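You operate a simulated robot arm through the tools that you are given. There is no shell and no other tool. Be economical: measure what you need, move in short steps, check, and stop when the job is done.

The job below is to be done with a simulated robot arm. You get a single attempt, and the scene is never put back.

TASK
Dust the patch under the yellow dish and set the dish back.
Fine: use the purple cloth and put it back.

The check looks at the end state, three seconds after you hand in, the way a careful person would. Anything else that was tipped, shoved, dropped, spilled or broken makes it a failure. Flat cloth is picked up by pressing the open fingertips on it (5 to 10 N) and closing them slowly along it; thin cloth reads only 2 to 8 mm in the jaws.

THE ROBOT
A 7-joint arm with a two-finger parallel gripper, fixed in place. Base frame: the origin is at the foot of the arm, x ahead of it, y to its left, z up. Lengths are in m, angles in degrees, forces in N, time in s.
With the tool pointing down near the work surface it reaches from about 0.24 to 0.68 m from the base axis. Its first joint turns from -66.0 to 66.0 degrees. Payload 2.4 kg.
The tool frame sits at the grasp point between the pads (the TCP): z along the fingers, y along the line on which they close. The tips reach 0.03 m beyond it. The gripper opens to 0.094 m. The fingers are 0.028 m wide and 0.01 m thick; the gripper's body (0.05 by 0.096 m) begins 0.055 m behind the TCP.
Orientation is told as [roll, pitch, yaw] about the base's x, y, z axes, in that order, counted from this pose: with the fingers straight down and closing along the base's y, the tool's x points along the base's -x, its y along +y and its z along -z.

THE INTERFACE
- The arm moves only by the tool play_rows. Its argument "series" is one flat list of numbers, 7 for each row, row after row: the turn, a rotation vector about the tool's x, y, z in degrees, then the shift along the tool's x, y, z in m, then the gripper command, from -1 (shut) to 1 (fully open), values between in proportion. In form: [rx, ry, rz, dx, dy, dz, fingers, rx, ry, rz, dx, dy, dz, fingers, ...]. A call has 1 to 20 rows; each row is the pose to reach, as a shift and turn from the pose commanded when the call began, along the tool's axes at that moment. Rows are played at 5 a second. More than 0.05 m and 8.6 degrees between two rows, or a gripper value outside its range, and nothing of the call is played. A pose out of reach is approached as far as the arm can. The call stops where the force on the tool passes 40 N (or 10 N more than at its start, if that is more) or the arm is blocked; 0.2 s more then pass. The fingers move at their own pace (about 0.153 m/s each) and stop on an object; they squeeze with about 29 N. The grip force told is the motor's: it shows also when the fingers shut on nothing. Time passes only in rows, and 0.2 s behind the last, so rows that repeat a pose let the fingers close. The reply holds the time, the measured pose of the TCP, the force on the tool along the base axes, the opening and the grip force, in the units named above and with some noise.
- Cameras (640 x 400 px; columns grow to the right, rows downward): "scene" is fixed at [0.032, 0.4729, 1.4373]; the picture's right is [-0.78, -0.63, 0.00], its down [-0.39, 0.48, -0.78] and it looks along [0.49, -0.61, -0.62] (base axes); focal length 334 px, centre (320, 200). "wrist" rides on the gripper at [0.076, 0.014, -0.102] in the tool frame; the picture's right is [-0.18, 0.98, 0.00], its down [-0.75, -0.14, -0.64] and it looks along [-0.63, -0.12, 0.77] (tool axes); focal length 243 px, centre (320, 200). There is no depth. A picture from a camera that has moved, and an enlarged one, comes with that camera's place and axes in the base frame and with its lens.
- snapshot(camera): a new picture of that camera. It takes no simulated time.
- zoom(camera, box): a new picture of the part [left, top, right, bottom] of that camera's present view, enlarged. It takes no simulated time.
- sign_off(): hands the job in; it is judged then, once.

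Work in short steps. Places have to be worked out from the pictures, the camera data and where the tool is seen: move nearer, look again, correct. Check each grasp and each placing, and mend what went wrong. You have 120 turns and 68 pictures in all, those below and enlarged ones among them. Open the gripper and draw the arm clear of the work before you hand the job in, unless the task says otherwise; then end with one line.

The tools are called after "Call:" as a command line: name --argument value ..., lists and objects as JSON in quotes. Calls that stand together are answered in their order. play_rows: Moves the arm, as the interface text tells. Its arguments: {"type":"object","properties":{"series":{"type":"array","items":{"type":"number"}}},"required":["series"]} The other tools are called the same way: snapshot (camera) takes a picture; zoom (camera, box) takes an enlarged picture of a part of a camera's view; sign_off () hands the job in.

At the start:

```text
time_s: 0.0
position: [0.3381, -0.0329, 1.1083]
tcp_rot: [0.0, 0.0, 0.0]
force: [0.9, 0.2, 1.0]
gripper_width: 0.0941
grip_force: 0.0
```

scene: 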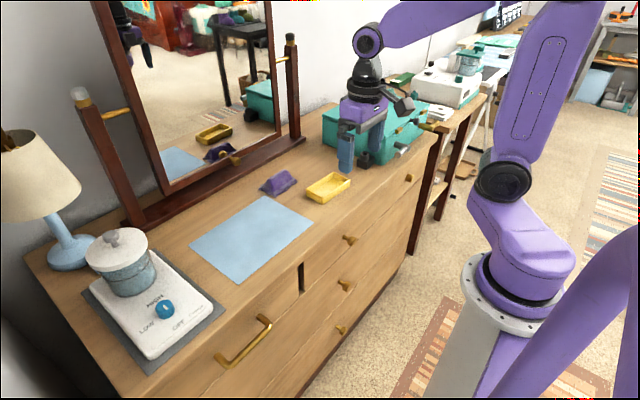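
wrist: 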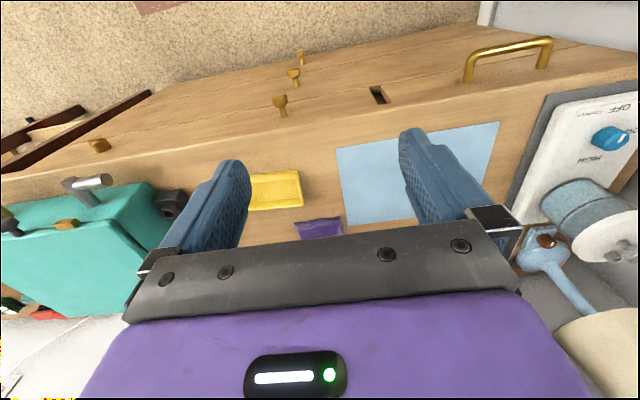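

I start by taking closer looks at the dish and the purple cloth.

Call:
zoom --camera "scene" --box '[180, 130, 440, 290]'

Call:
zoom --camera "wrist" --box '[200, 120, 520, 320]'

```text
2.46 times, centred on (310, 210) of scene
camera zoom: at [0.032, 0.4729, 1.4373], right [-0.78, -0.63, 0.0], down [-0.39, 0.48, -0.78], along [0.49, -0.61, -0.62], focal length 823 px, centre (345, 175)
```

zoom: 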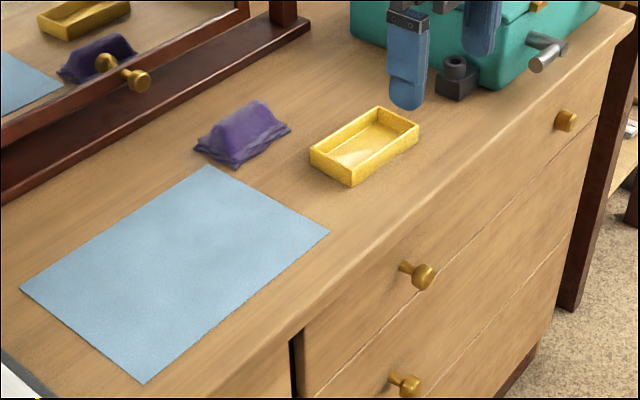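

```text
2.00 times, centred on (360, 220) of wrist
camera zoom: at [0.263, -0.0201, 1.2099], right [0.18, 0.98, 0.0], down [0.75, -0.14, 0.64], along [0.63, -0.12, -0.77], focal length 485 px, centre (240, 160)
```

zoom: 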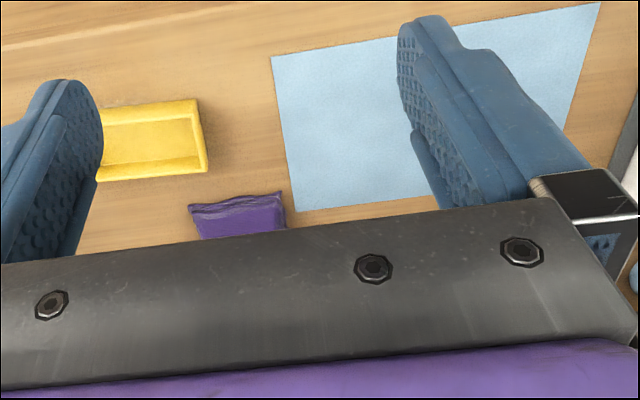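

The dish is around (0.51, -0.165), about 0.06 by 0.125 m with its long side along y. The cloth ridge is near (0.65, -0.09) and also runs along y. I turn the tool to yaw -90 so the fingers close along x, and move above the dish.

Call:
play_rows --series '[0, 0, 8.2, -0.016, -0.012, 0, 1, 0, 0, 16.4, -0.032, -0.024, 0, 1, 0, 0, 24.6, -0.048, -0.036, 0, 1, 0, 0, 32.8, -0.064, -0.048, 0, 1, 0, 0, 41, -0.08, -0.06, 0, 1, 0, 0, 49.2, -0.096, -0.072, 0, 1, 0, 0, 57.4, -0.112, -0.084, 0, 1, 0, 0, 65.6, -0.128, -0.096, 0.01, 1, 0, 0, 73.8, -0.144, -0.108, 0.03, 1, 0, 0, 82, -0.16, -0.12, 0.06, 1, 0, 0, 90, -0.174, -0.132, 0.09, 1, 0, 0, 90, -0.174, -0.132, 0.09, 1]'

Call:
snapshot --camera "wrist"

Call:
snapshot --camera "scene"

```text
time_s: 2.6
position: [0.5147, -0.1642, 1.0152]
tcp_rot: [0.1, 0.0, -90.1]
force: [0.5, 0.0, 0.1]
gripper_width: 0.0938
grip_force: 0.1
```

```text
63 pictures are left
camera wrist: at [0.529, -0.0895, 1.1188], right [0.98, -0.18, 0.0], down [-0.14, -0.75, 0.64], along [-0.12, -0.63, -0.77], focal length 243 px, centre (320, 200)
```

wrist: 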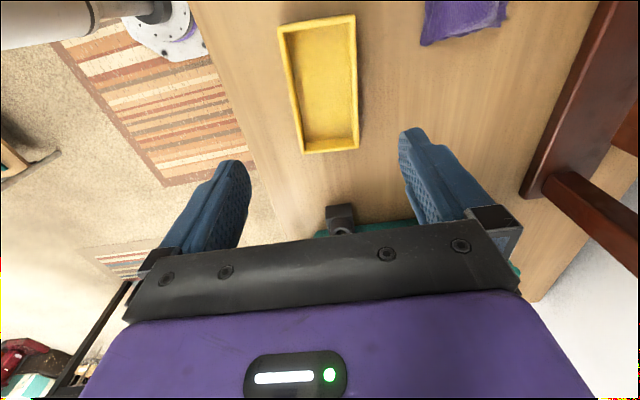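

```text
62 pictures are left
```

scene: 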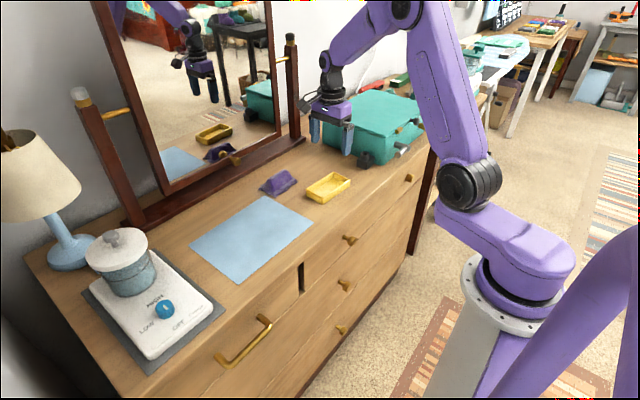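

The wrist view puts the dish centre near (0.518, -0.166), its width about 0.066 m, and its axis turned about -2.7°. I correct for that and descend partway to check.

Call:
play_rows --series '[0, 0, 1.4, -0.001, 0.0015, 0.04, 1, 0, 0, 2.7, -0.001, 0.003, 0.08, 1, 0, 0, 2.7, -0.001, 0.003, 0.1, 1]'

Call:
snapshot --camera "wrist"

Call:
zoom --camera "scene" --box '[240, 120, 440, 245]'

```text
time_s: 3.4
position: [0.5168, -0.1666, 0.916]
tcp_rot: [-0.1, 0.0, -92.7]
force: [-0.2, -0.6, -0.6]
gripper_width: 0.0942
grip_force: 0.1
```

```text
61 pictures are left
camera wrist: at [0.5355, -0.0923, 1.0179], right [0.97, -0.23, 0.0], down [-0.18, -0.75, 0.64], along [-0.15, -0.62, -0.77], focal length 243 px, centre (320, 200)
```

wrist: 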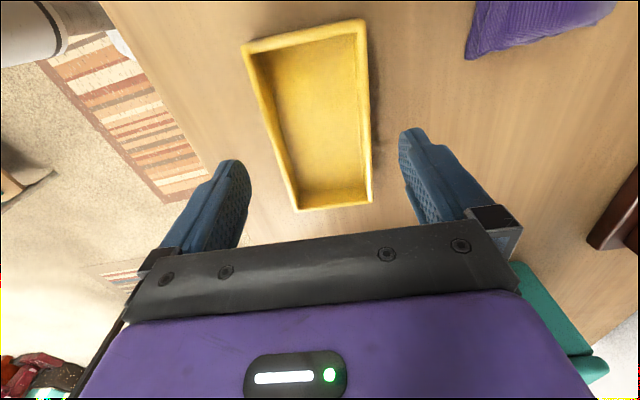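

```text
3.20 times, centred on (340, 182) of scene
camera zoom: at [0.032, 0.4729, 1.4373], right [-0.78, -0.63, 0.0], down [-0.39, 0.48, -0.78], along [0.49, -0.61, -0.62], focal length 1070 px, centre (256, 256)
```

zoom: 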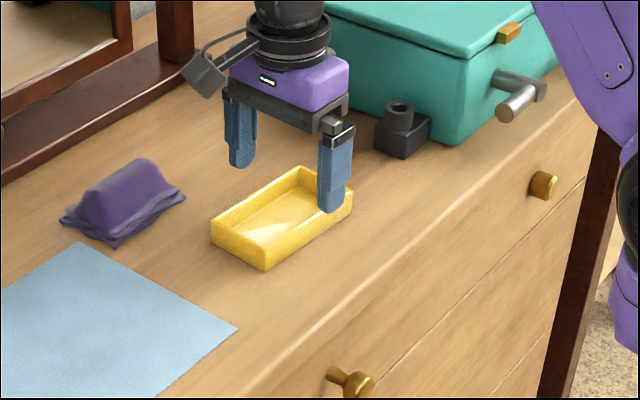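

Refined centre is (0.519, -0.164) with rotation about -4°. The fingers straddle the dish, so I descend to z≈0.874 and close.

Call:
play_rows --series '[0, 0, 1.2, 0.002, 0.002, 0.02, 1, 0, 0, 1.2, 0.002, 0.002, 0.034, 1, 0, 0, 1.2, 0.002, 0.002, 0.042, 1, 0, 0, 1.2, 0.002, 0.002, 0.042, 1]'

Call:
zoom --camera "scene" --box '[240, 120, 440, 245]'

Call:
snapshot --camera "wrist"

```text
time_s: 4.4
position: [0.5201, -0.1655, 0.8732]
tcp_rot: [0.1, 0.0, -93.8]
force: [0.3, -0.3, -0.3]
gripper_width: 0.094
grip_force: 0.0
```

```text
3.20 times, centred on (340, 182) of scene
camera zoom: at [0.032, 0.4729, 1.4373], right [-0.78, -0.63, 0.0], down [-0.39, 0.48, -0.78], along [0.49, -0.61, -0.62], focal length 1070 px, centre (256, 256)
```

zoom: 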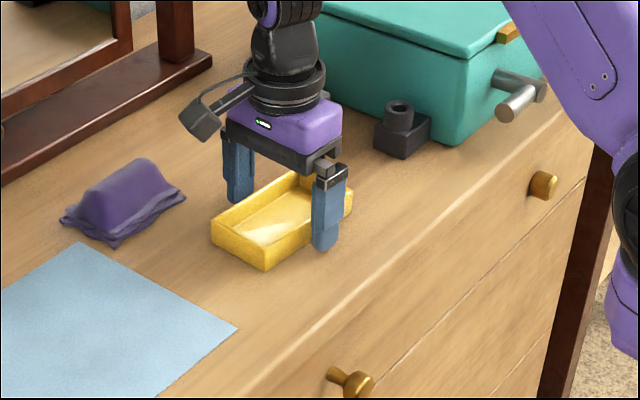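

```text
58 pictures are left
camera wrist: at [0.5393, -0.0906, 0.9766], right [0.97, -0.25, 0.0], down [-0.19, -0.74, 0.64], along [-0.16, -0.62, -0.77], focal length 243 px, centre (320, 200)
```

wrist: 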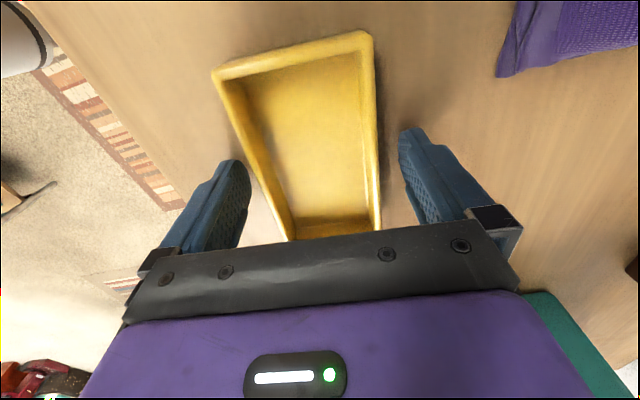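

The fingers sit evenly on both sides of the dish, so I close gently and lift a little. Closing is centred, so it should shift less than a couple of mm.

Call:
play_rows --series '[0, 0, 0, 0, 0, 0, 0.6, 0, 0, 0, 0, 0, 0, 0.4, 0, 0, 0, 0, 0, 0, 0.2, 0, 0, 0, 0, 0, 0, 0, 0, 0, 0, 0, 0, 0, 0, 0, 0, 0, 0, 0, 0, 0]'

```text
time_s: 5.8
position: [0.519, -0.1652, 0.8734]
tcp_rot: [0.1, 0.2, -93.9]
force: [-0.6, 0.5, -0.2]
gripper_width: 0.0676
grip_force: 29.6
```

The dish is held at a width of 67.6 mm. I lift it straight up and look at the patch.

Call:
play_rows --series '[0, 0, 0, 0, 0, -0.01, -0.1, 0, 0, 0, 0, 0, -0.03, -0.1, 0, 0, 0, 0, 0, -0.06, -0.1, 0, 0, 0, 0, 0, -0.09, -0.1, 0, 0, 0, 0, 0, -0.09, -0.1]'

Call:
zoom --camera "scene" --box '[240, 120, 440, 245]'

```text
time_s: 7.0
position: [0.5176, -0.1631, 0.9668]
tcp_rot: [-0.1, 0.0, -93.8]
force: [0.5, 0.5, -0.8]
gripper_width: 0.0676
grip_force: 29.6
```

```text
3.20 times, centred on (340, 182) of scene
camera zoom: at [0.0321, 0.4729, 1.4373], right [-0.78, -0.63, 0.0], down [-0.39, 0.48, -0.78], along [0.49, -0.61, -0.62], focal length 1070 px, centre (256, 256)
```

zoom: 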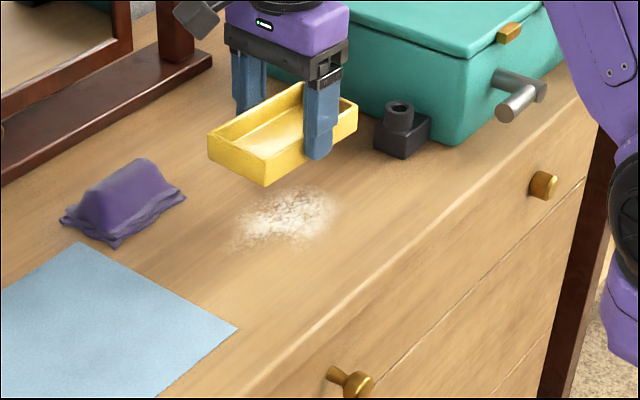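

The dust patch is centred near (0.517, -0.18). I carry the dish to a free spot near (0.608, -0.265), staying high first so I can check clearance.

Call:
play_rows --series '[0, 0, 0, -0.02, 0.02, 0, -0.1, 0, 0, 0, -0.04, 0.04, 0, -0.1, 0, 0, 0, -0.06, 0.06, 0, -0.1, 0, 0, 0, -0.08, 0.08, 0, -0.1, 0, 0, 0, -0.0939, 0.0954, 0.01, -0.1, 0, 0, 0, -0.0939, 0.0954, 0.02, -0.1, 0, 0, 0, -0.0939, 0.0954, 0.02, -0.1]'

Call:
zoom --camera "scene" --box '[240, 100, 440, 225]'

Call:
snapshot --camera "wrist"

```text
time_s: 8.6
position: [0.6078, -0.2656, 0.9474]
tcp_rot: [-0.1, 0.0, -93.8]
force: [0.7, -0.9, -1.7]
gripper_width: 0.0679
grip_force: 28.6
```

```text
3.20 times, centred on (340, 162) of scene
camera zoom: at [0.0321, 0.4729, 1.4373], right [-0.78, -0.63, 0.0], down [-0.39, 0.48, -0.78], along [0.49, -0.61, -0.62], focal length 1070 px, centre (256, 320)
```

zoom: 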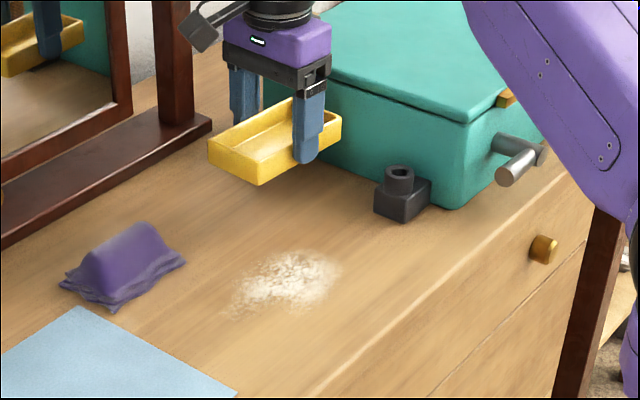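

```text
55 pictures are left
camera wrist: at [0.627, -0.1916, 1.0495], right [0.97, -0.25, 0.0], down [-0.19, -0.74, 0.64], along [-0.16, -0.62, -0.77], focal length 243 px, centre (320, 200)
```

wrist: 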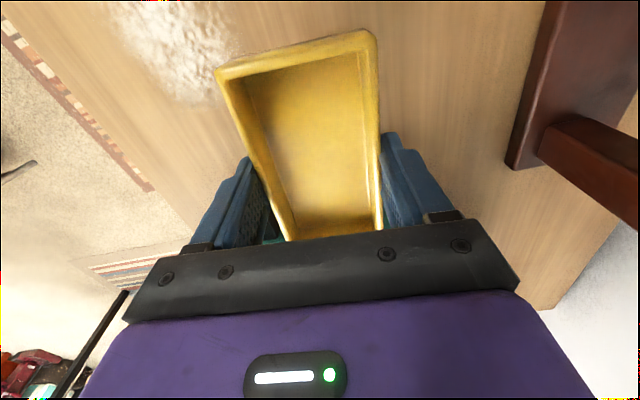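

The toolbox side is at y≈-0.38, leaving about 5 cm of clearance. I lower the dish to the table.

Call:
play_rows --series '[0, 0, 0, 0, 0, 0.03, -0.1, 0, 0, 0, 0, 0, 0.055, -0.1, 0, 0, 0, 0, 0, 0.066, -0.1, 0, 0, 0, 0, 0, 0.07, -0.1, 0, 0, 0, 0, 0, 0.073, -0.1, 0, 0, 0, 0, 0, 0.074, -0.1, 0, 0, 0, 0, 0, 0.074, -0.1]'

```text
time_s: 10.2
position: [0.6075, -0.2649, 0.8727]
tcp_rot: [0.2, -0.1, -93.8]
force: [-6.8, 2.9, 24.1]
gripper_width: 0.0679
grip_force: 29.2
```

The dish has touched down, with some push back, so I ease up 0.5 mm, open slowly and rise.

Call:
play_rows --series '[0, 0, 0, 0, 0, -0.0008, -0.1, 0, 0, 0, 0, 0, -0.0008, 0.45, 0, 0, 0, 0, 0, -0.0008, 0.6, 0, 0, 0, 0, 0, -0.0008, 0.9, 0, 0, 0, 0, 0, -0.0008, 1, 0, 0, 0, 0, 0, -0.03, 1, 0, 0, 0, 0, 0, -0.07, 1, 0, 0, 0, 0, 0, -0.11, 1, 0, 0, 0, 0, 0, -0.11, 1]'

Call:
zoom --camera "scene" --box '[240, 100, 440, 225]'

Call:
snapshot --camera "wrist"

```text
time_s: 12.2
position: [0.6055, -0.2686, 0.9827]
tcp_rot: [0.0, 0.0, -93.8]
force: [0.3, 1.2, 0.1]
gripper_width: 0.094
grip_force: 0.0
```

```text
3.20 times, centred on (340, 162) of scene
camera zoom: at [0.032, 0.473, 1.4373], right [-0.78, -0.63, 0.0], down [-0.39, 0.48, -0.78], along [0.49, -0.61, -0.62], focal length 1070 px, centre (256, 320)
```

zoom: 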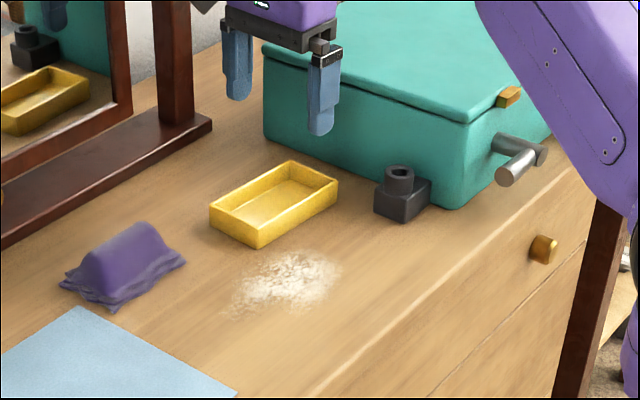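

```text
53 pictures are left
camera wrist: at [0.6249, -0.1938, 1.0841], right [0.97, -0.25, 0.0], down [-0.19, -0.74, 0.64], along [-0.16, -0.62, -0.77], focal length 243 px, centre (320, 200)
```

wrist: 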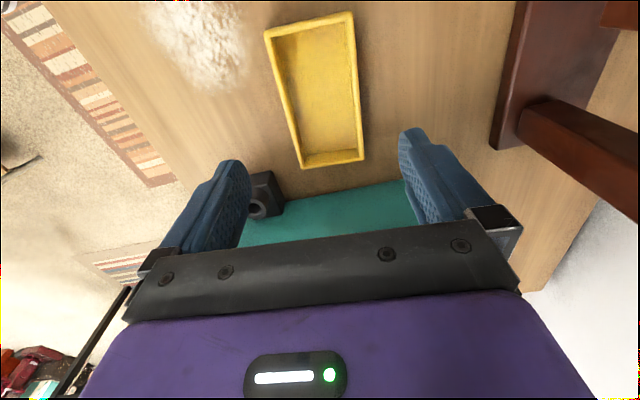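

The dish is safely parked. The dust spans roughly x 0.49–0.545, y -0.235 to -0.115. Now I move above the purple cloth.

Call:
play_rows --series '[0, 0, 0, 0.036, 0.006, 0, 1, 0, 0, 0, 0.072, 0.012, 0, 1, 0, 0, 0, 0.108, 0.018, 0, 1, 0, 0, 0, 0.144, 0.023, 0, 1, 0, 0, 0, 0.18, 0.028, 0, 1, 0, 0, 0, 0.18, 0.028, 0, 1]'

Call:
snapshot --camera "wrist"

Call:
zoom --camera "scene" --box '[230, 130, 350, 205]'

```text
time_s: 13.6
position: [0.6468, -0.0867, 0.9805]
tcp_rot: [-0.1, 0.0, -93.9]
force: [0.1, -0.1, -0.1]
gripper_width: 0.094
grip_force: 0.1
```

```text
52 pictures are left
camera wrist: at [0.666, -0.013, 1.0837], right [0.97, -0.25, 0.0], down [-0.19, -0.74, 0.64], along [-0.16, -0.62, -0.77], focal length 243 px, centre (320, 200)
```

wrist: 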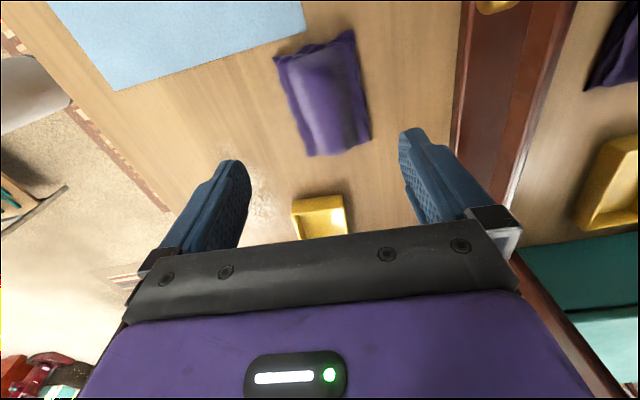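

```text
5.33 times, centred on (290, 168) of scene
camera zoom: at [0.032, 0.473, 1.4373], right [-0.78, -0.63, 0.0], down [-0.39, 0.48, -0.78], along [0.49, -0.61, -0.62], focal length 1783 px, centre (480, 373)
```

zoom: 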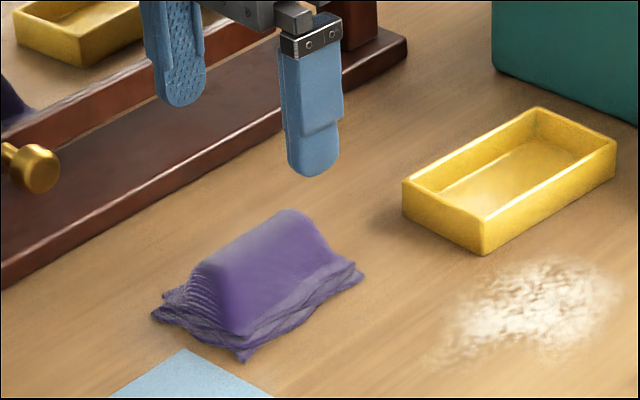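

The cloth is centred near (0.653, -0.09), about 0.07 by 0.10 m and aligned with the axes, with a hump along y. I align to yaw -90, descend to z≈0.915, and look.

Call:
play_rows --series '[0, 0, -2, -0.002, 0.003, 0.03, 1, 0, 0, -3.8, -0.003, 0.005, 0.065, 1, 0, 0, -3.8, -0.003, 0.005, 0.065, 1]'

Call:
snapshot --camera "wrist"

Call:
zoom --camera "scene" --box '[230, 130, 350, 205]'

```text
time_s: 14.4
position: [0.6522, -0.0921, 0.9169]
tcp_rot: [0.0, 0.0, -90.0]
force: [0.2, 0.4, 0.1]
gripper_width: 0.0939
grip_force: 0.2
```

```text
50 pictures are left
camera wrist: at [0.6666, -0.0162, 1.0197], right [0.98, -0.18, 0.0], down [-0.14, -0.75, 0.64], along [-0.12, -0.63, -0.77], focal length 243 px, centre (320, 200)
```

wrist: 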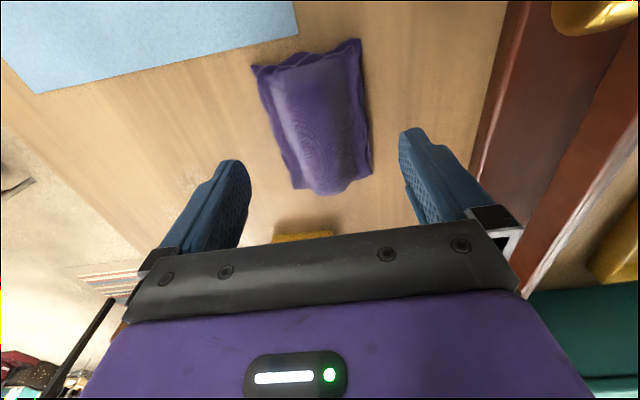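

```text
5.33 times, centred on (290, 168) of scene
camera zoom: at [0.032, 0.4729, 1.4373], right [-0.78, -0.63, 0.0], down [-0.39, 0.48, -0.78], along [0.49, -0.61, -0.62], focal length 1783 px, centre (480, 373)
```

zoom: 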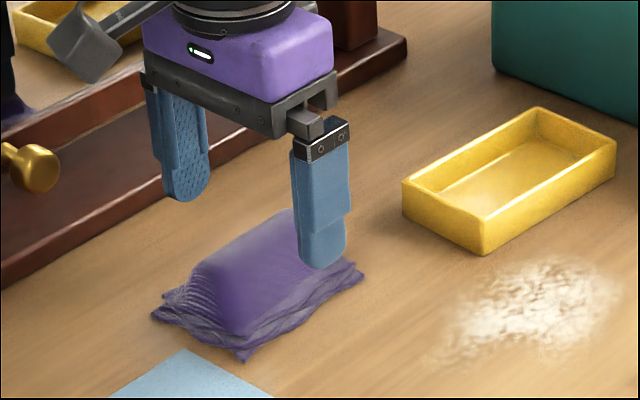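

The gripper is centred over the hump. I descend until the tips are about 10 mm above the table, so the base layers stay free underneath for wiping, and close slowly.

Call:
play_rows --series '[0, 0, 0, 0, 0.001, 0.02, 1, 0, 0, 0, 0, 0.001, 0.035, 1, 0, 0, 0, 0, 0.001, 0.035, 0.7, 0, 0, 0, 0, 0.001, 0.035, 0.5, 0, 0, 0, 0, 0.001, 0.035, 0.3, 0, 0, 0, 0, 0.001, 0.035, 0.1, 0, 0, 0, 0, 0.001, 0.035, -0.1, 0, 0, 0, 0, 0.001, 0.035, -0.3, 0, 0, 0, 0, 0.001, 0.035, -0.5, 0, 0, 0, 0, 0.001, 0.035, -0.7, 0, 0, 0, 0, 0.001, 0.035, -0.9, 0, 0, 0, 0, 0.001, 0.035, -1, 0, 0, 0, 0, 0.001, 0.035, -1]'

Call:
zoom --camera "scene" --box '[230, 130, 350, 205]'

Call:
snapshot --camera "wrist"

```text
time_s: 17.2
position: [0.6516, -0.0901, 0.8802]
tcp_rot: [0.1, 0.0, -90.1]
force: [0.2, -0.1, 1.0]
gripper_width: 0.0694
grip_force: 29.1
```

```text
5.33 times, centred on (290, 168) of scene
camera zoom: at [0.0321, 0.4729, 1.4373], right [-0.78, -0.63, 0.0], down [-0.39, 0.48, -0.78], along [0.49, -0.61, -0.62], focal length 1783 px, centre (480, 373)
```

zoom: 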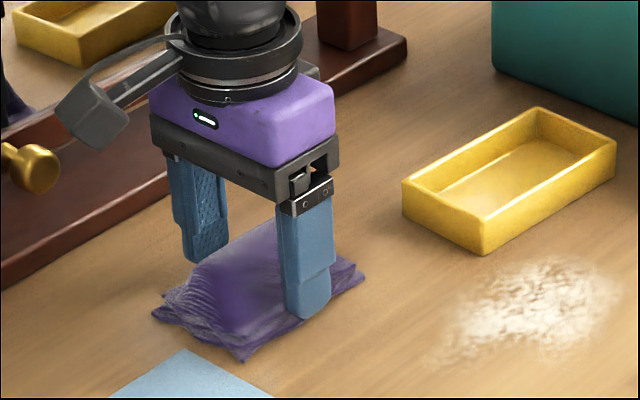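

```text
47 pictures are left
camera wrist: at [0.6665, -0.0145, 0.9824], right [0.98, -0.19, 0.0], down [-0.14, -0.75, 0.64], along [-0.12, -0.63, -0.77], focal length 243 px, centre (320, 200)
```

wrist: 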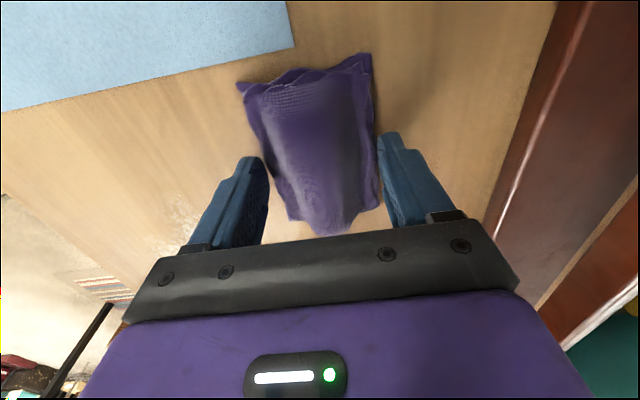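

The jaws stopped at 69 mm with full grip force, so the cloth pad is a firm bundle gripped at its sides. I test with a small lift.

Call:
play_rows --series '[0, 0, 0, 0, 0, -0.01, -0.3, 0, 0, 0, 0, 0, -0.03, -0.3, 0, 0, 0, 0, 0, -0.05, -0.3, 0, 0, 0, 0, 0, -0.05, -0.3]'

Call:
zoom --camera "scene" --box '[230, 130, 350, 205]'

```text
time_s: 18.2
position: [0.6528, -0.0926, 0.9325]
tcp_rot: [0.0, 0.0, -90.1]
force: [0.1, -0.1, -0.9]
gripper_width: 0.0692
grip_force: 28.6
```

```text
5.33 times, centred on (290, 168) of scene
camera zoom: at [0.0321, 0.4729, 1.4373], right [-0.78, -0.63, 0.0], down [-0.39, 0.48, -0.78], along [0.49, -0.61, -0.62], focal length 1783 px, centre (480, 373)
```

zoom: 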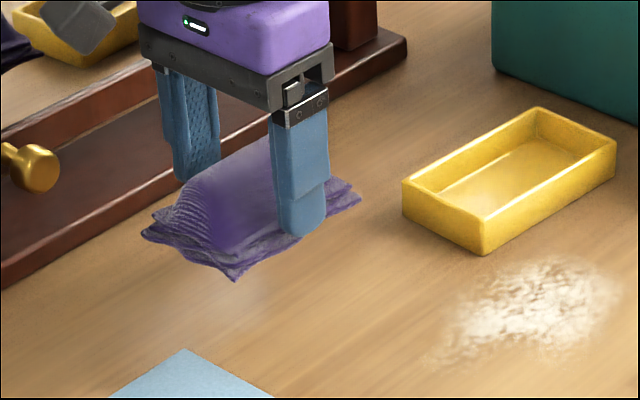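

The cloth bundle lifts cleanly. I move it over the start of the patch, around (0.515, -0.145), and lower it until it touches lightly.

Call:
play_rows --series '[0, 0, 0, -0.01, -0.04, 0, -0.3, 0, 0, 0, -0.025, -0.08, 0, -0.3, 0, 0, 0, -0.04, -0.115, 0, -0.3, 0, 0, 0, -0.05, -0.138, 0.01, -0.3, 0, 0, 0, -0.05, -0.138, 0.035, -0.3, 0, 0, 0, -0.05, -0.138, 0.046, -0.3, 0, 0, 0, -0.05, -0.138, 0.05, -0.3, 0, 0, 0, -0.05, -0.138, 0.052, -0.3, 0, 0, 0, -0.05, -0.138, 0.052, -0.3]'

Call:
zoom --camera "scene" --box '[240, 130, 400, 230]'

```text
time_s: 20.2
position: [0.5142, -0.1384, 0.8795]
tcp_rot: [0.0, 0.1, -90.0]
force: [-2.9, 5.8, 14.2]
gripper_width: 0.0691
grip_force: 29.5
```

```text
4.00 times, centred on (320, 180) of scene
camera zoom: at [0.0317, 0.4731, 1.4372], right [-0.78, -0.63, 0.0], down [-0.39, 0.48, -0.78], along [0.49, -0.61, -0.62], focal length 1338 px, centre (320, 280)
```

zoom: 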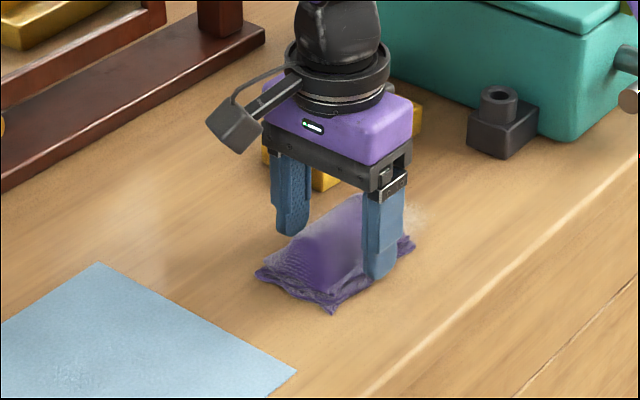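

It is in contact at about 14 N and clear of the dish. I wipe slowly back and forth along y between -0.13 and -0.21, with a slight x offset.

Call:
play_rows --series '[0, 0, 0, 0.005, 0, 0, -0.3, 0, 0, 0, -0.01, 0, 0, -0.3, 0, 0, 0, -0.025, 0, 0, -0.3, 0, 0, 0, -0.04, 0, 0, -0.3, 0, 0, 0, -0.055, 0, 0, -0.3, 0, 0, 0, -0.07, 0, 0, -0.3, 0, 0, 0, -0.07, -0.01, 0, -0.3, 0, 0, 0, -0.055, -0.01, 0, -0.3, 0, 0, 0, -0.04, -0.01, 0, -0.3, 0, 0, 0, -0.025, -0.01, 0, -0.3, 0, 0, 0, -0.01, -0.01, 0, -0.3, 0, 0, 0, 0.01, -0.01, 0, -0.3, 0, 0, 0, 0.01, 0.002, 0, -0.3, 0, 0, 0, -0.01, 0.002, 0, -0.3, 0, 0, 0, -0.025, 0.002, 0, -0.3, 0, 0, 0, -0.04, 0.002, 0, -0.3, 0, 0, 0, -0.055, 0.002, 0, -0.3, 0, 0, 0, -0.07, 0.002, 0, -0.3, 0, 0, 0, -0.03, 0.0, 0, -0.3, 0, 0, 0, 0, 0, 0, -0.3]'

Call:
zoom --camera "scene" --box '[240, 130, 400, 230]'

```text
time_s: 24.4
position: [0.5154, -0.1376, 0.879]
tcp_rot: [-0.1, 0.1, -90.2]
force: [-0.2, -0.7, 0.3]
gripper_width: 0.0688
grip_force: 28.8
```

```text
4.00 times, centred on (320, 180) of scene
camera zoom: at [0.0321, 0.4729, 1.4373], right [-0.78, -0.63, 0.0], down [-0.39, 0.48, -0.78], along [0.49, -0.61, -0.62], focal length 1338 px, centre (320, 280)
```

zoom: 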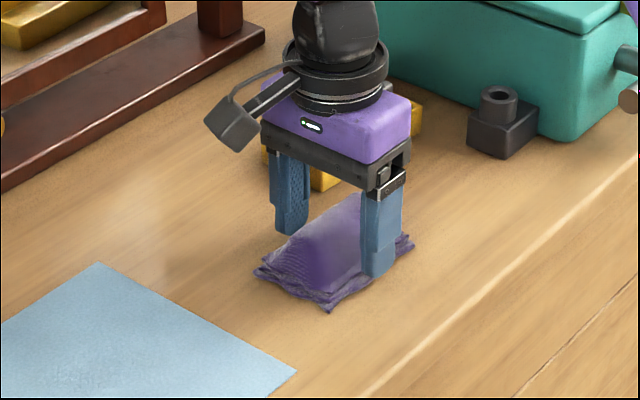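

The visible dust is gone around the cloth. I lift to inspect the patch.

Call:
play_rows --series '[0, 0, 0, 0, 0, -0.02, -0.3, 0, 0, 0, 0, 0, -0.055, -0.3, 0, 0, 0, 0.02, 0.03, -0.06, -0.3, 0, 0, 0, 0.04, 0.07, -0.06, -0.3, 0, 0, 0, 0.04, 0.07, -0.06, -0.3]'

Call:
zoom --camera "scene" --box '[240, 130, 400, 230]'

```text
time_s: 25.6
position: [0.5801, -0.0991, 0.9387]
tcp_rot: [0.0, 0.0, -90.0]
force: [0.3, -0.2, -0.9]
gripper_width: 0.069
grip_force: 28.6
```

```text
4.00 times, centred on (320, 180) of scene
camera zoom: at [0.032, 0.473, 1.4373], right [-0.78, -0.63, 0.0], down [-0.39, 0.48, -0.78], along [0.49, -0.61, -0.62], focal length 1338 px, centre (320, 280)
```

zoom: 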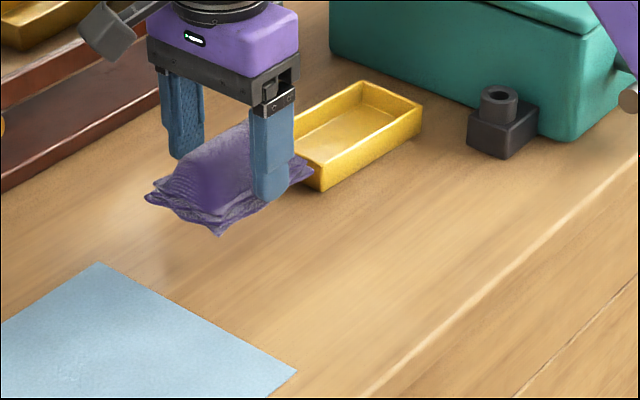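

The patch is clean. I return the cloth to its original pose by reversing the commanded shifts.

Call:
play_rows --series '[0, 0, 0, 0.005, 0.035, 0, -0.3, 0, 0, 0, 0.01, 0.068, 0, -0.3, 0, 0, 0, 0.01, 0.068, 0.03, -0.3, 0, 0, 0, 0.01, 0.068, 0.05, -0.3, 0, 0, 0, 0.01, 0.068, 0.056, -0.3, 0, 0, 0, 0.01, 0.068, 0.058, -0.3, 0, 0, 0, 0.01, 0.068, 0.0595, -0.3, 0, 0, 0, 0.01, 0.068, 0.0595, -0.3]'

Call:
zoom --camera "scene" --box '[230, 130, 350, 205]'

```text
time_s: 27.4
position: [0.6522, -0.0913, 0.8788]
tcp_rot: [0.0, 0.0, -90.0]
force: [0.1, 1.0, 1.3]
gripper_width: 0.069
grip_force: 29.1
```

```text
5.33 times, centred on (290, 168) of scene
camera zoom: at [0.032, 0.473, 1.4373], right [-0.78, -0.63, 0.0], down [-0.39, 0.48, -0.78], along [0.49, -0.61, -0.62], focal length 1783 px, centre (480, 373)
```

zoom: 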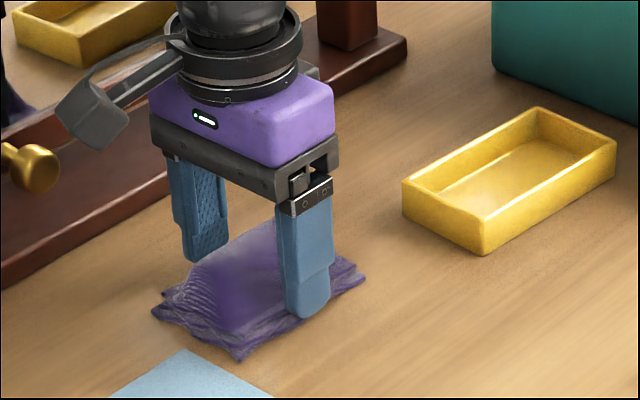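

The cloth matches its original picture position and is just touching the table. I open and rise.

Call:
play_rows --series '[0, 0, 0, 0, 0, 0, 0.5, 0, 0, 0, 0, 0, 0, 0.7, 0, 0, 0, 0, 0, 0, 1, 0, 0, 0, 0, 0, 0, 1, 0, 0, 0, 0, 0, -0.02, 1, 0, 0, 0, 0, 0, -0.06, 1, 0, 0, 0, 0, 0, -0.1, 1, 0, 0, 0, 0, 0, -0.1, 1]'

Call:
zoom --camera "scene" --box '[230, 130, 350, 205]'

```text
time_s: 29.2
position: [0.6511, -0.0901, 0.9774]
tcp_rot: [0.0, 0.0, -90.2]
force: [0.1, 0.2, -0.6]
gripper_width: 0.0939
grip_force: 0.1
```

```text
5.33 times, centred on (290, 168) of scene
camera zoom: at [0.032, 0.4729, 1.4373], right [-0.78, -0.63, 0.0], down [-0.39, 0.48, -0.78], along [0.49, -0.61, -0.62], focal length 1783 px, centre (480, 373)
```

zoom: 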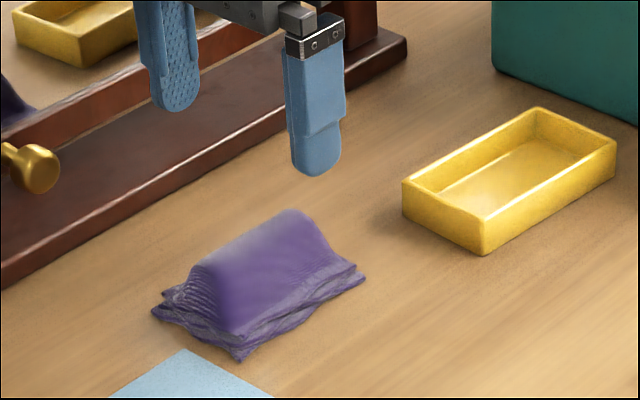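

The cloth is back as it was. Now I return to the dish using the reversed commands and stop partway to check.

Call:
play_rows --series '[0, 0, 1, -0.04, -0.011, 0, 1, 0, 0, 2, -0.085, -0.022, 0, 1, 0, 0, 3, -0.13, -0.034, 0, 1, 0, 0, 3.8, -0.1744, -0.0457, 0, 1, 0, 0, 3.8, -0.1744, -0.0457, 0.03, 1, 0, 0, 3.8, -0.1744, -0.0457, 0.06, 1, 0, 0, 3.8, -0.1744, -0.0457, 0.06, 1]'

Call:
snapshot --camera "wrist"

```text
time_s: 30.8
position: [0.6026, -0.2633, 0.9191]
tcp_rot: [0.0, 0.0, -93.8]
force: [-0.7, -0.1, 0.5]
gripper_width: 0.0941
grip_force: 0.2
```

```text
40 pictures are left
camera wrist: at [0.623, -0.19, 1.0212], right [0.97, -0.25, 0.0], down [-0.19, -0.74, 0.64], along [-0.16, -0.62, -0.77], focal length 243 px, centre (320, 200)
```

wrist: 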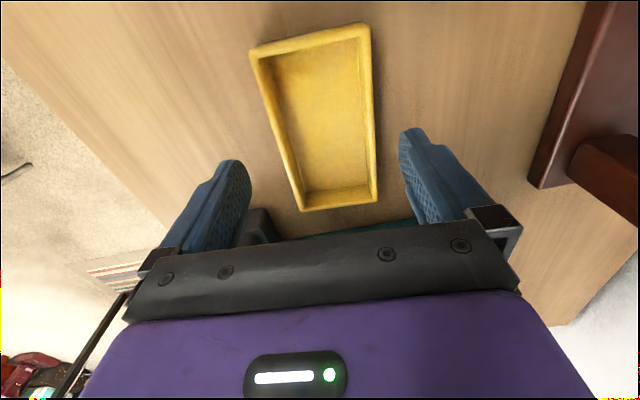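

Alignment is the same as before, so I descend to grip height (about 0.873) and close.

Call:
play_rows --series '[0, 0, 0, 0, 0.002, 0.025, 1, 0, 0, 0, 0, 0.002, 0.04, 1, 0, 0, 0, 0, 0.002, 0.0465, 1, 0, 0, 0, 0, 0.002, 0.0465, 0.7, 0, 0, 0, 0, 0.002, 0.0465, 0.5, 0, 0, 0, 0, 0.002, 0.0465, 0.3, 0, 0, 0, 0, 0.002, 0.0465, 0.1, 0, 0, 0, 0, 0.002, 0.0465, -0.1, 0, 0, 0, 0, 0.002, 0.0465, -0.1]'

```text
time_s: 32.8
position: [0.6077, -0.2641, 0.8714]
tcp_rot: [-0.1, 0.0, -94.0]
force: [0.8, 0.0, -0.4]
gripper_width: 0.0675
grip_force: 29.2
```

Held again. I lift, move back by the reversed shift, and hover over the original place.

Call:
play_rows --series '[0, 0, 0, 0, 0, -0.02, -0.1, 0, 0, 0, 0, 0, -0.05, -0.1, 0, 0, 0, 0, 0, -0.075, -0.1, 0, 0, 0, 0.02, -0.02, -0.075, -0.1, 0, 0, 0, 0.04, -0.04, -0.075, -0.1, 0, 0, 0, 0.06, -0.06, -0.075, -0.1, 0, 0, 0, 0.08, -0.08, -0.075, -0.1, 0, 0, 0, 0.0939, -0.0974, -0.075, -0.1, 0, 0, 0, 0.0939, -0.0974, -0.05, -0.1, 0, 0, 0, 0.0939, -0.0974, -0.02, -0.1, 0, 0, 0, 0.0939, -0.0974, -0.02, -0.1]'

Call:
zoom --camera "scene" --box '[240, 120, 440, 245]'

```text
time_s: 35.2
position: [0.5179, -0.1645, 0.8928]
tcp_rot: [-0.1, 0.0, -93.9]
force: [-0.2, 0.7, -1.3]
gripper_width: 0.0675
grip_force: 29.1
```

```text
3.20 times, centred on (340, 182) of scene
camera zoom: at [0.0321, 0.4729, 1.4373], right [-0.78, -0.63, 0.0], down [-0.39, 0.48, -0.78], along [0.49, -0.61, -0.62], focal length 1070 px, centre (256, 256)
```

zoom: 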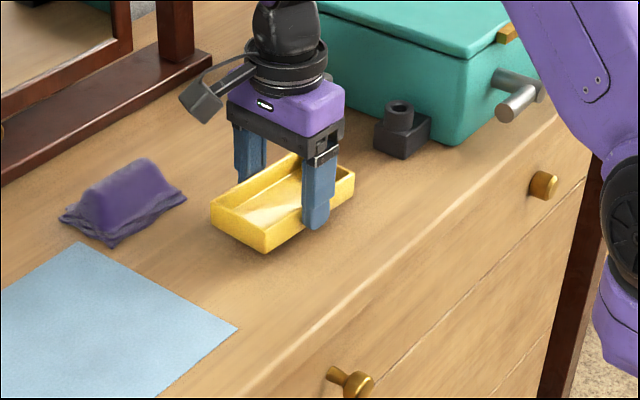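

The measured pose (0.518, -0.1645) matches the original grasp. I lower the last 2 cm gently.

Call:
play_rows --series '[0, 0, 0, 0, 0, 0.012, -0.1, 0, 0, 0, 0, 0, 0.017, -0.1, 0, 0, 0, 0, 0, 0.019, -0.1, 0, 0, 0, 0, 0, 0.02, -0.1, 0, 0, 0, 0, 0, 0.02, -0.1]'

Call:
zoom --camera "scene" --box '[240, 120, 440, 245]'

```text
time_s: 36.4
position: [0.5186, -0.164, 0.8736]
tcp_rot: [-0.1, -0.1, -93.9]
force: [-0.7, 0.2, -1.6]
gripper_width: 0.0674
grip_force: 28.7
```

```text
3.20 times, centred on (340, 182) of scene
camera zoom: at [0.0321, 0.4729, 1.4373], right [-0.78, -0.63, 0.0], down [-0.39, 0.48, -0.78], along [0.49, -0.61, -0.62], focal length 1070 px, centre (256, 256)
```

zoom: 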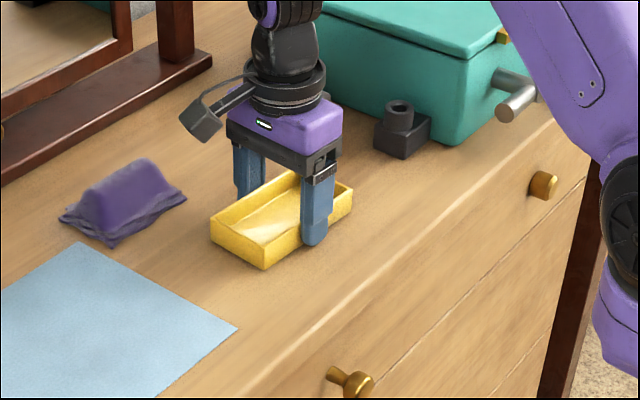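

There is no contact yet, so I lower by another 1.5 mm.

Call:
play_rows --series '[0, 0, 0, 0, 0, 0.0008, -0.1, 0, 0, 0, 0, 0, 0.0015, -0.1, 0, 0, 0, 0, 0, 0.0015, -0.1]'

```text
time_s: 37.2
position: [0.5187, -0.1654, 0.8727]
tcp_rot: [-0.1, 0.1, -93.9]
force: [0.5, -0.2, -1.6]
gripper_width: 0.068
grip_force: 29.5
```

Still no contact force, so I go another 1 mm.

Call:
play_rows --series '[0, 0, 0, 0, 0, 0.0006, -0.1, 0, 0, 0, 0, 0, 0.0012, -0.1, 0, 0, 0, 0, 0, 0.0012, -0.1]'

```text
time_s: 38.0
position: [0.5181, -0.1647, 0.8707]
tcp_rot: [0.0, 0.0, -93.8]
force: [-3.2, 4.2, 19.3]
gripper_width: 0.0674
grip_force: 29.3
```

Contact. I ease up slightly, open, and rise clear.

Call:
play_rows --series '[0, 0, 0, 0, 0, -0.0007, -0.1, 0, 0, 0, 0, 0, -0.0007, 0.45, 0, 0, 0, 0, 0, -0.0007, 0.6, 0, 0, 0, 0, 0, -0.0007, 0.9, 0, 0, 0, 0, 0, -0.0007, 1, 0, 0, 0, 0, 0, -0.03, 1, 0, 0, 0, 0, 0, -0.07, 1, 0, 0, 0, 0, 0, -0.11, 1, 0, 0, 0, 0, 0, -0.15, 1, 0, 0, 0, 0, -0.04, -0.19, 1, 0, 0, 0, 0, -0.08, -0.22, 1, 0, 0, 0, 0, -0.12, -0.23, 1, 0, 0, 0, 0, -0.12, -0.23, 1]'

Call:
zoom --camera "scene" --box '[180, 130, 440, 290]'

Call:
snapshot --camera "scene"

```text
refused: row 10 steps farther than a row can; nothing moved
```

```text
2.46 times, centred on (310, 210) of scene
camera zoom: at [0.0316, 0.4731, 1.4372], right [-0.78, -0.63, 0.0], down [-0.39, 0.48, -0.78], along [0.49, -0.61, -0.62], focal length 823 px, centre (345, 175)
```

zoom: 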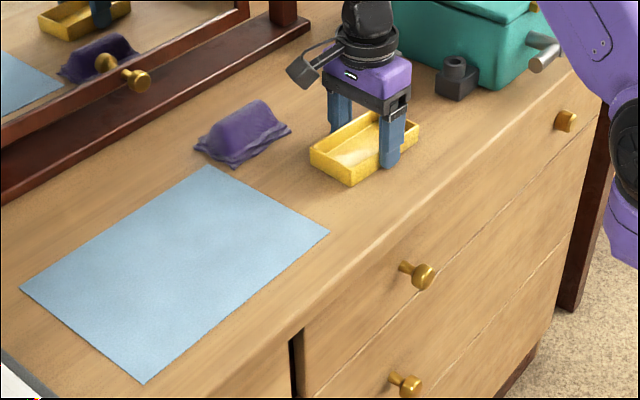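

```text
36 pictures are left
```

scene: 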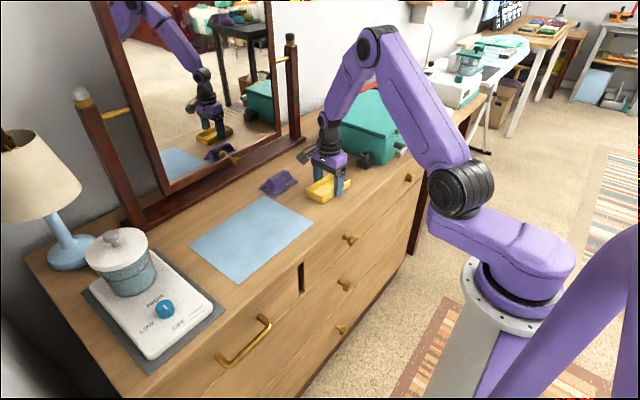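

The call was refused because one row stepped too far. The dish corners match the original picture, so I repeat with smaller steps.

Call:
play_rows --series '[0, 0, 0, 0, 0, -0.0007, -0.1, 0, 0, 0, 0, 0, -0.0007, 0.45, 0, 0, 0, 0, 0, -0.0007, 0.6, 0, 0, 0, 0, 0, -0.0007, 0.9, 0, 0, 0, 0, 0, -0.0007, 1, 0, 0, 0, 0, 0, -0.03, 1, 0, 0, 0, 0, 0, -0.07, 1, 0, 0, 0, 0, 0, -0.11, 1, 0, 0, 0, 0, 0, -0.15, 1, 0, 0, 0, 0, -0.03, -0.18, 1, 0, 0, 0, 0, -0.06, -0.21, 1, 0, 0, 0, 0, -0.09, -0.23, 1, 0, 0, 0, 0, -0.12, -0.23, 1, 0, 0, 0, 0, -0.12, -0.23, 1]'

Call:
zoom --camera "scene" --box '[180, 130, 440, 290]'

```text
time_s: 41.0
position: [0.3999, -0.1553, 1.1]
tcp_rot: [0.0, 0.0, -94.0]
force: [-0.6, -0.9, -1.2]
gripper_width: 0.0938
grip_force: 0.1
```

```text
2.46 times, centred on (310, 210) of scene
camera zoom: at [0.032, 0.473, 1.4373], right [-0.78, -0.63, 0.0], down [-0.39, 0.48, -0.78], along [0.49, -0.61, -0.62], focal length 823 px, centre (345, 175)
```

zoom: 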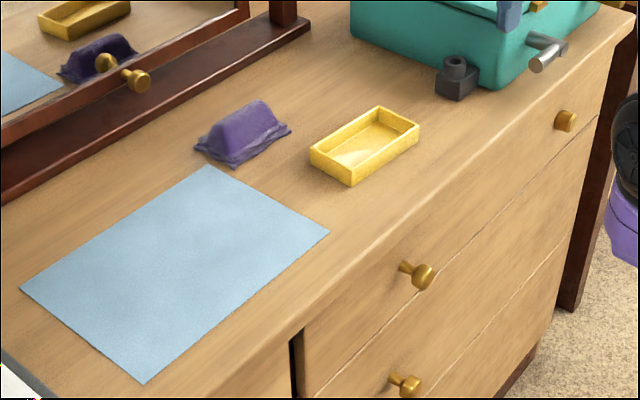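

The scene matches the start picture: the dish and cloth are back in place, the gripper is open and the arm is clear. I hand the job in.

Call:
sign_off

```text
The job is handed in.
```

I dusted the patch under the yellow dish with the purple cloth. The cloth and the dish are both back in their places, and nothing else looks disturbed in the last picture.
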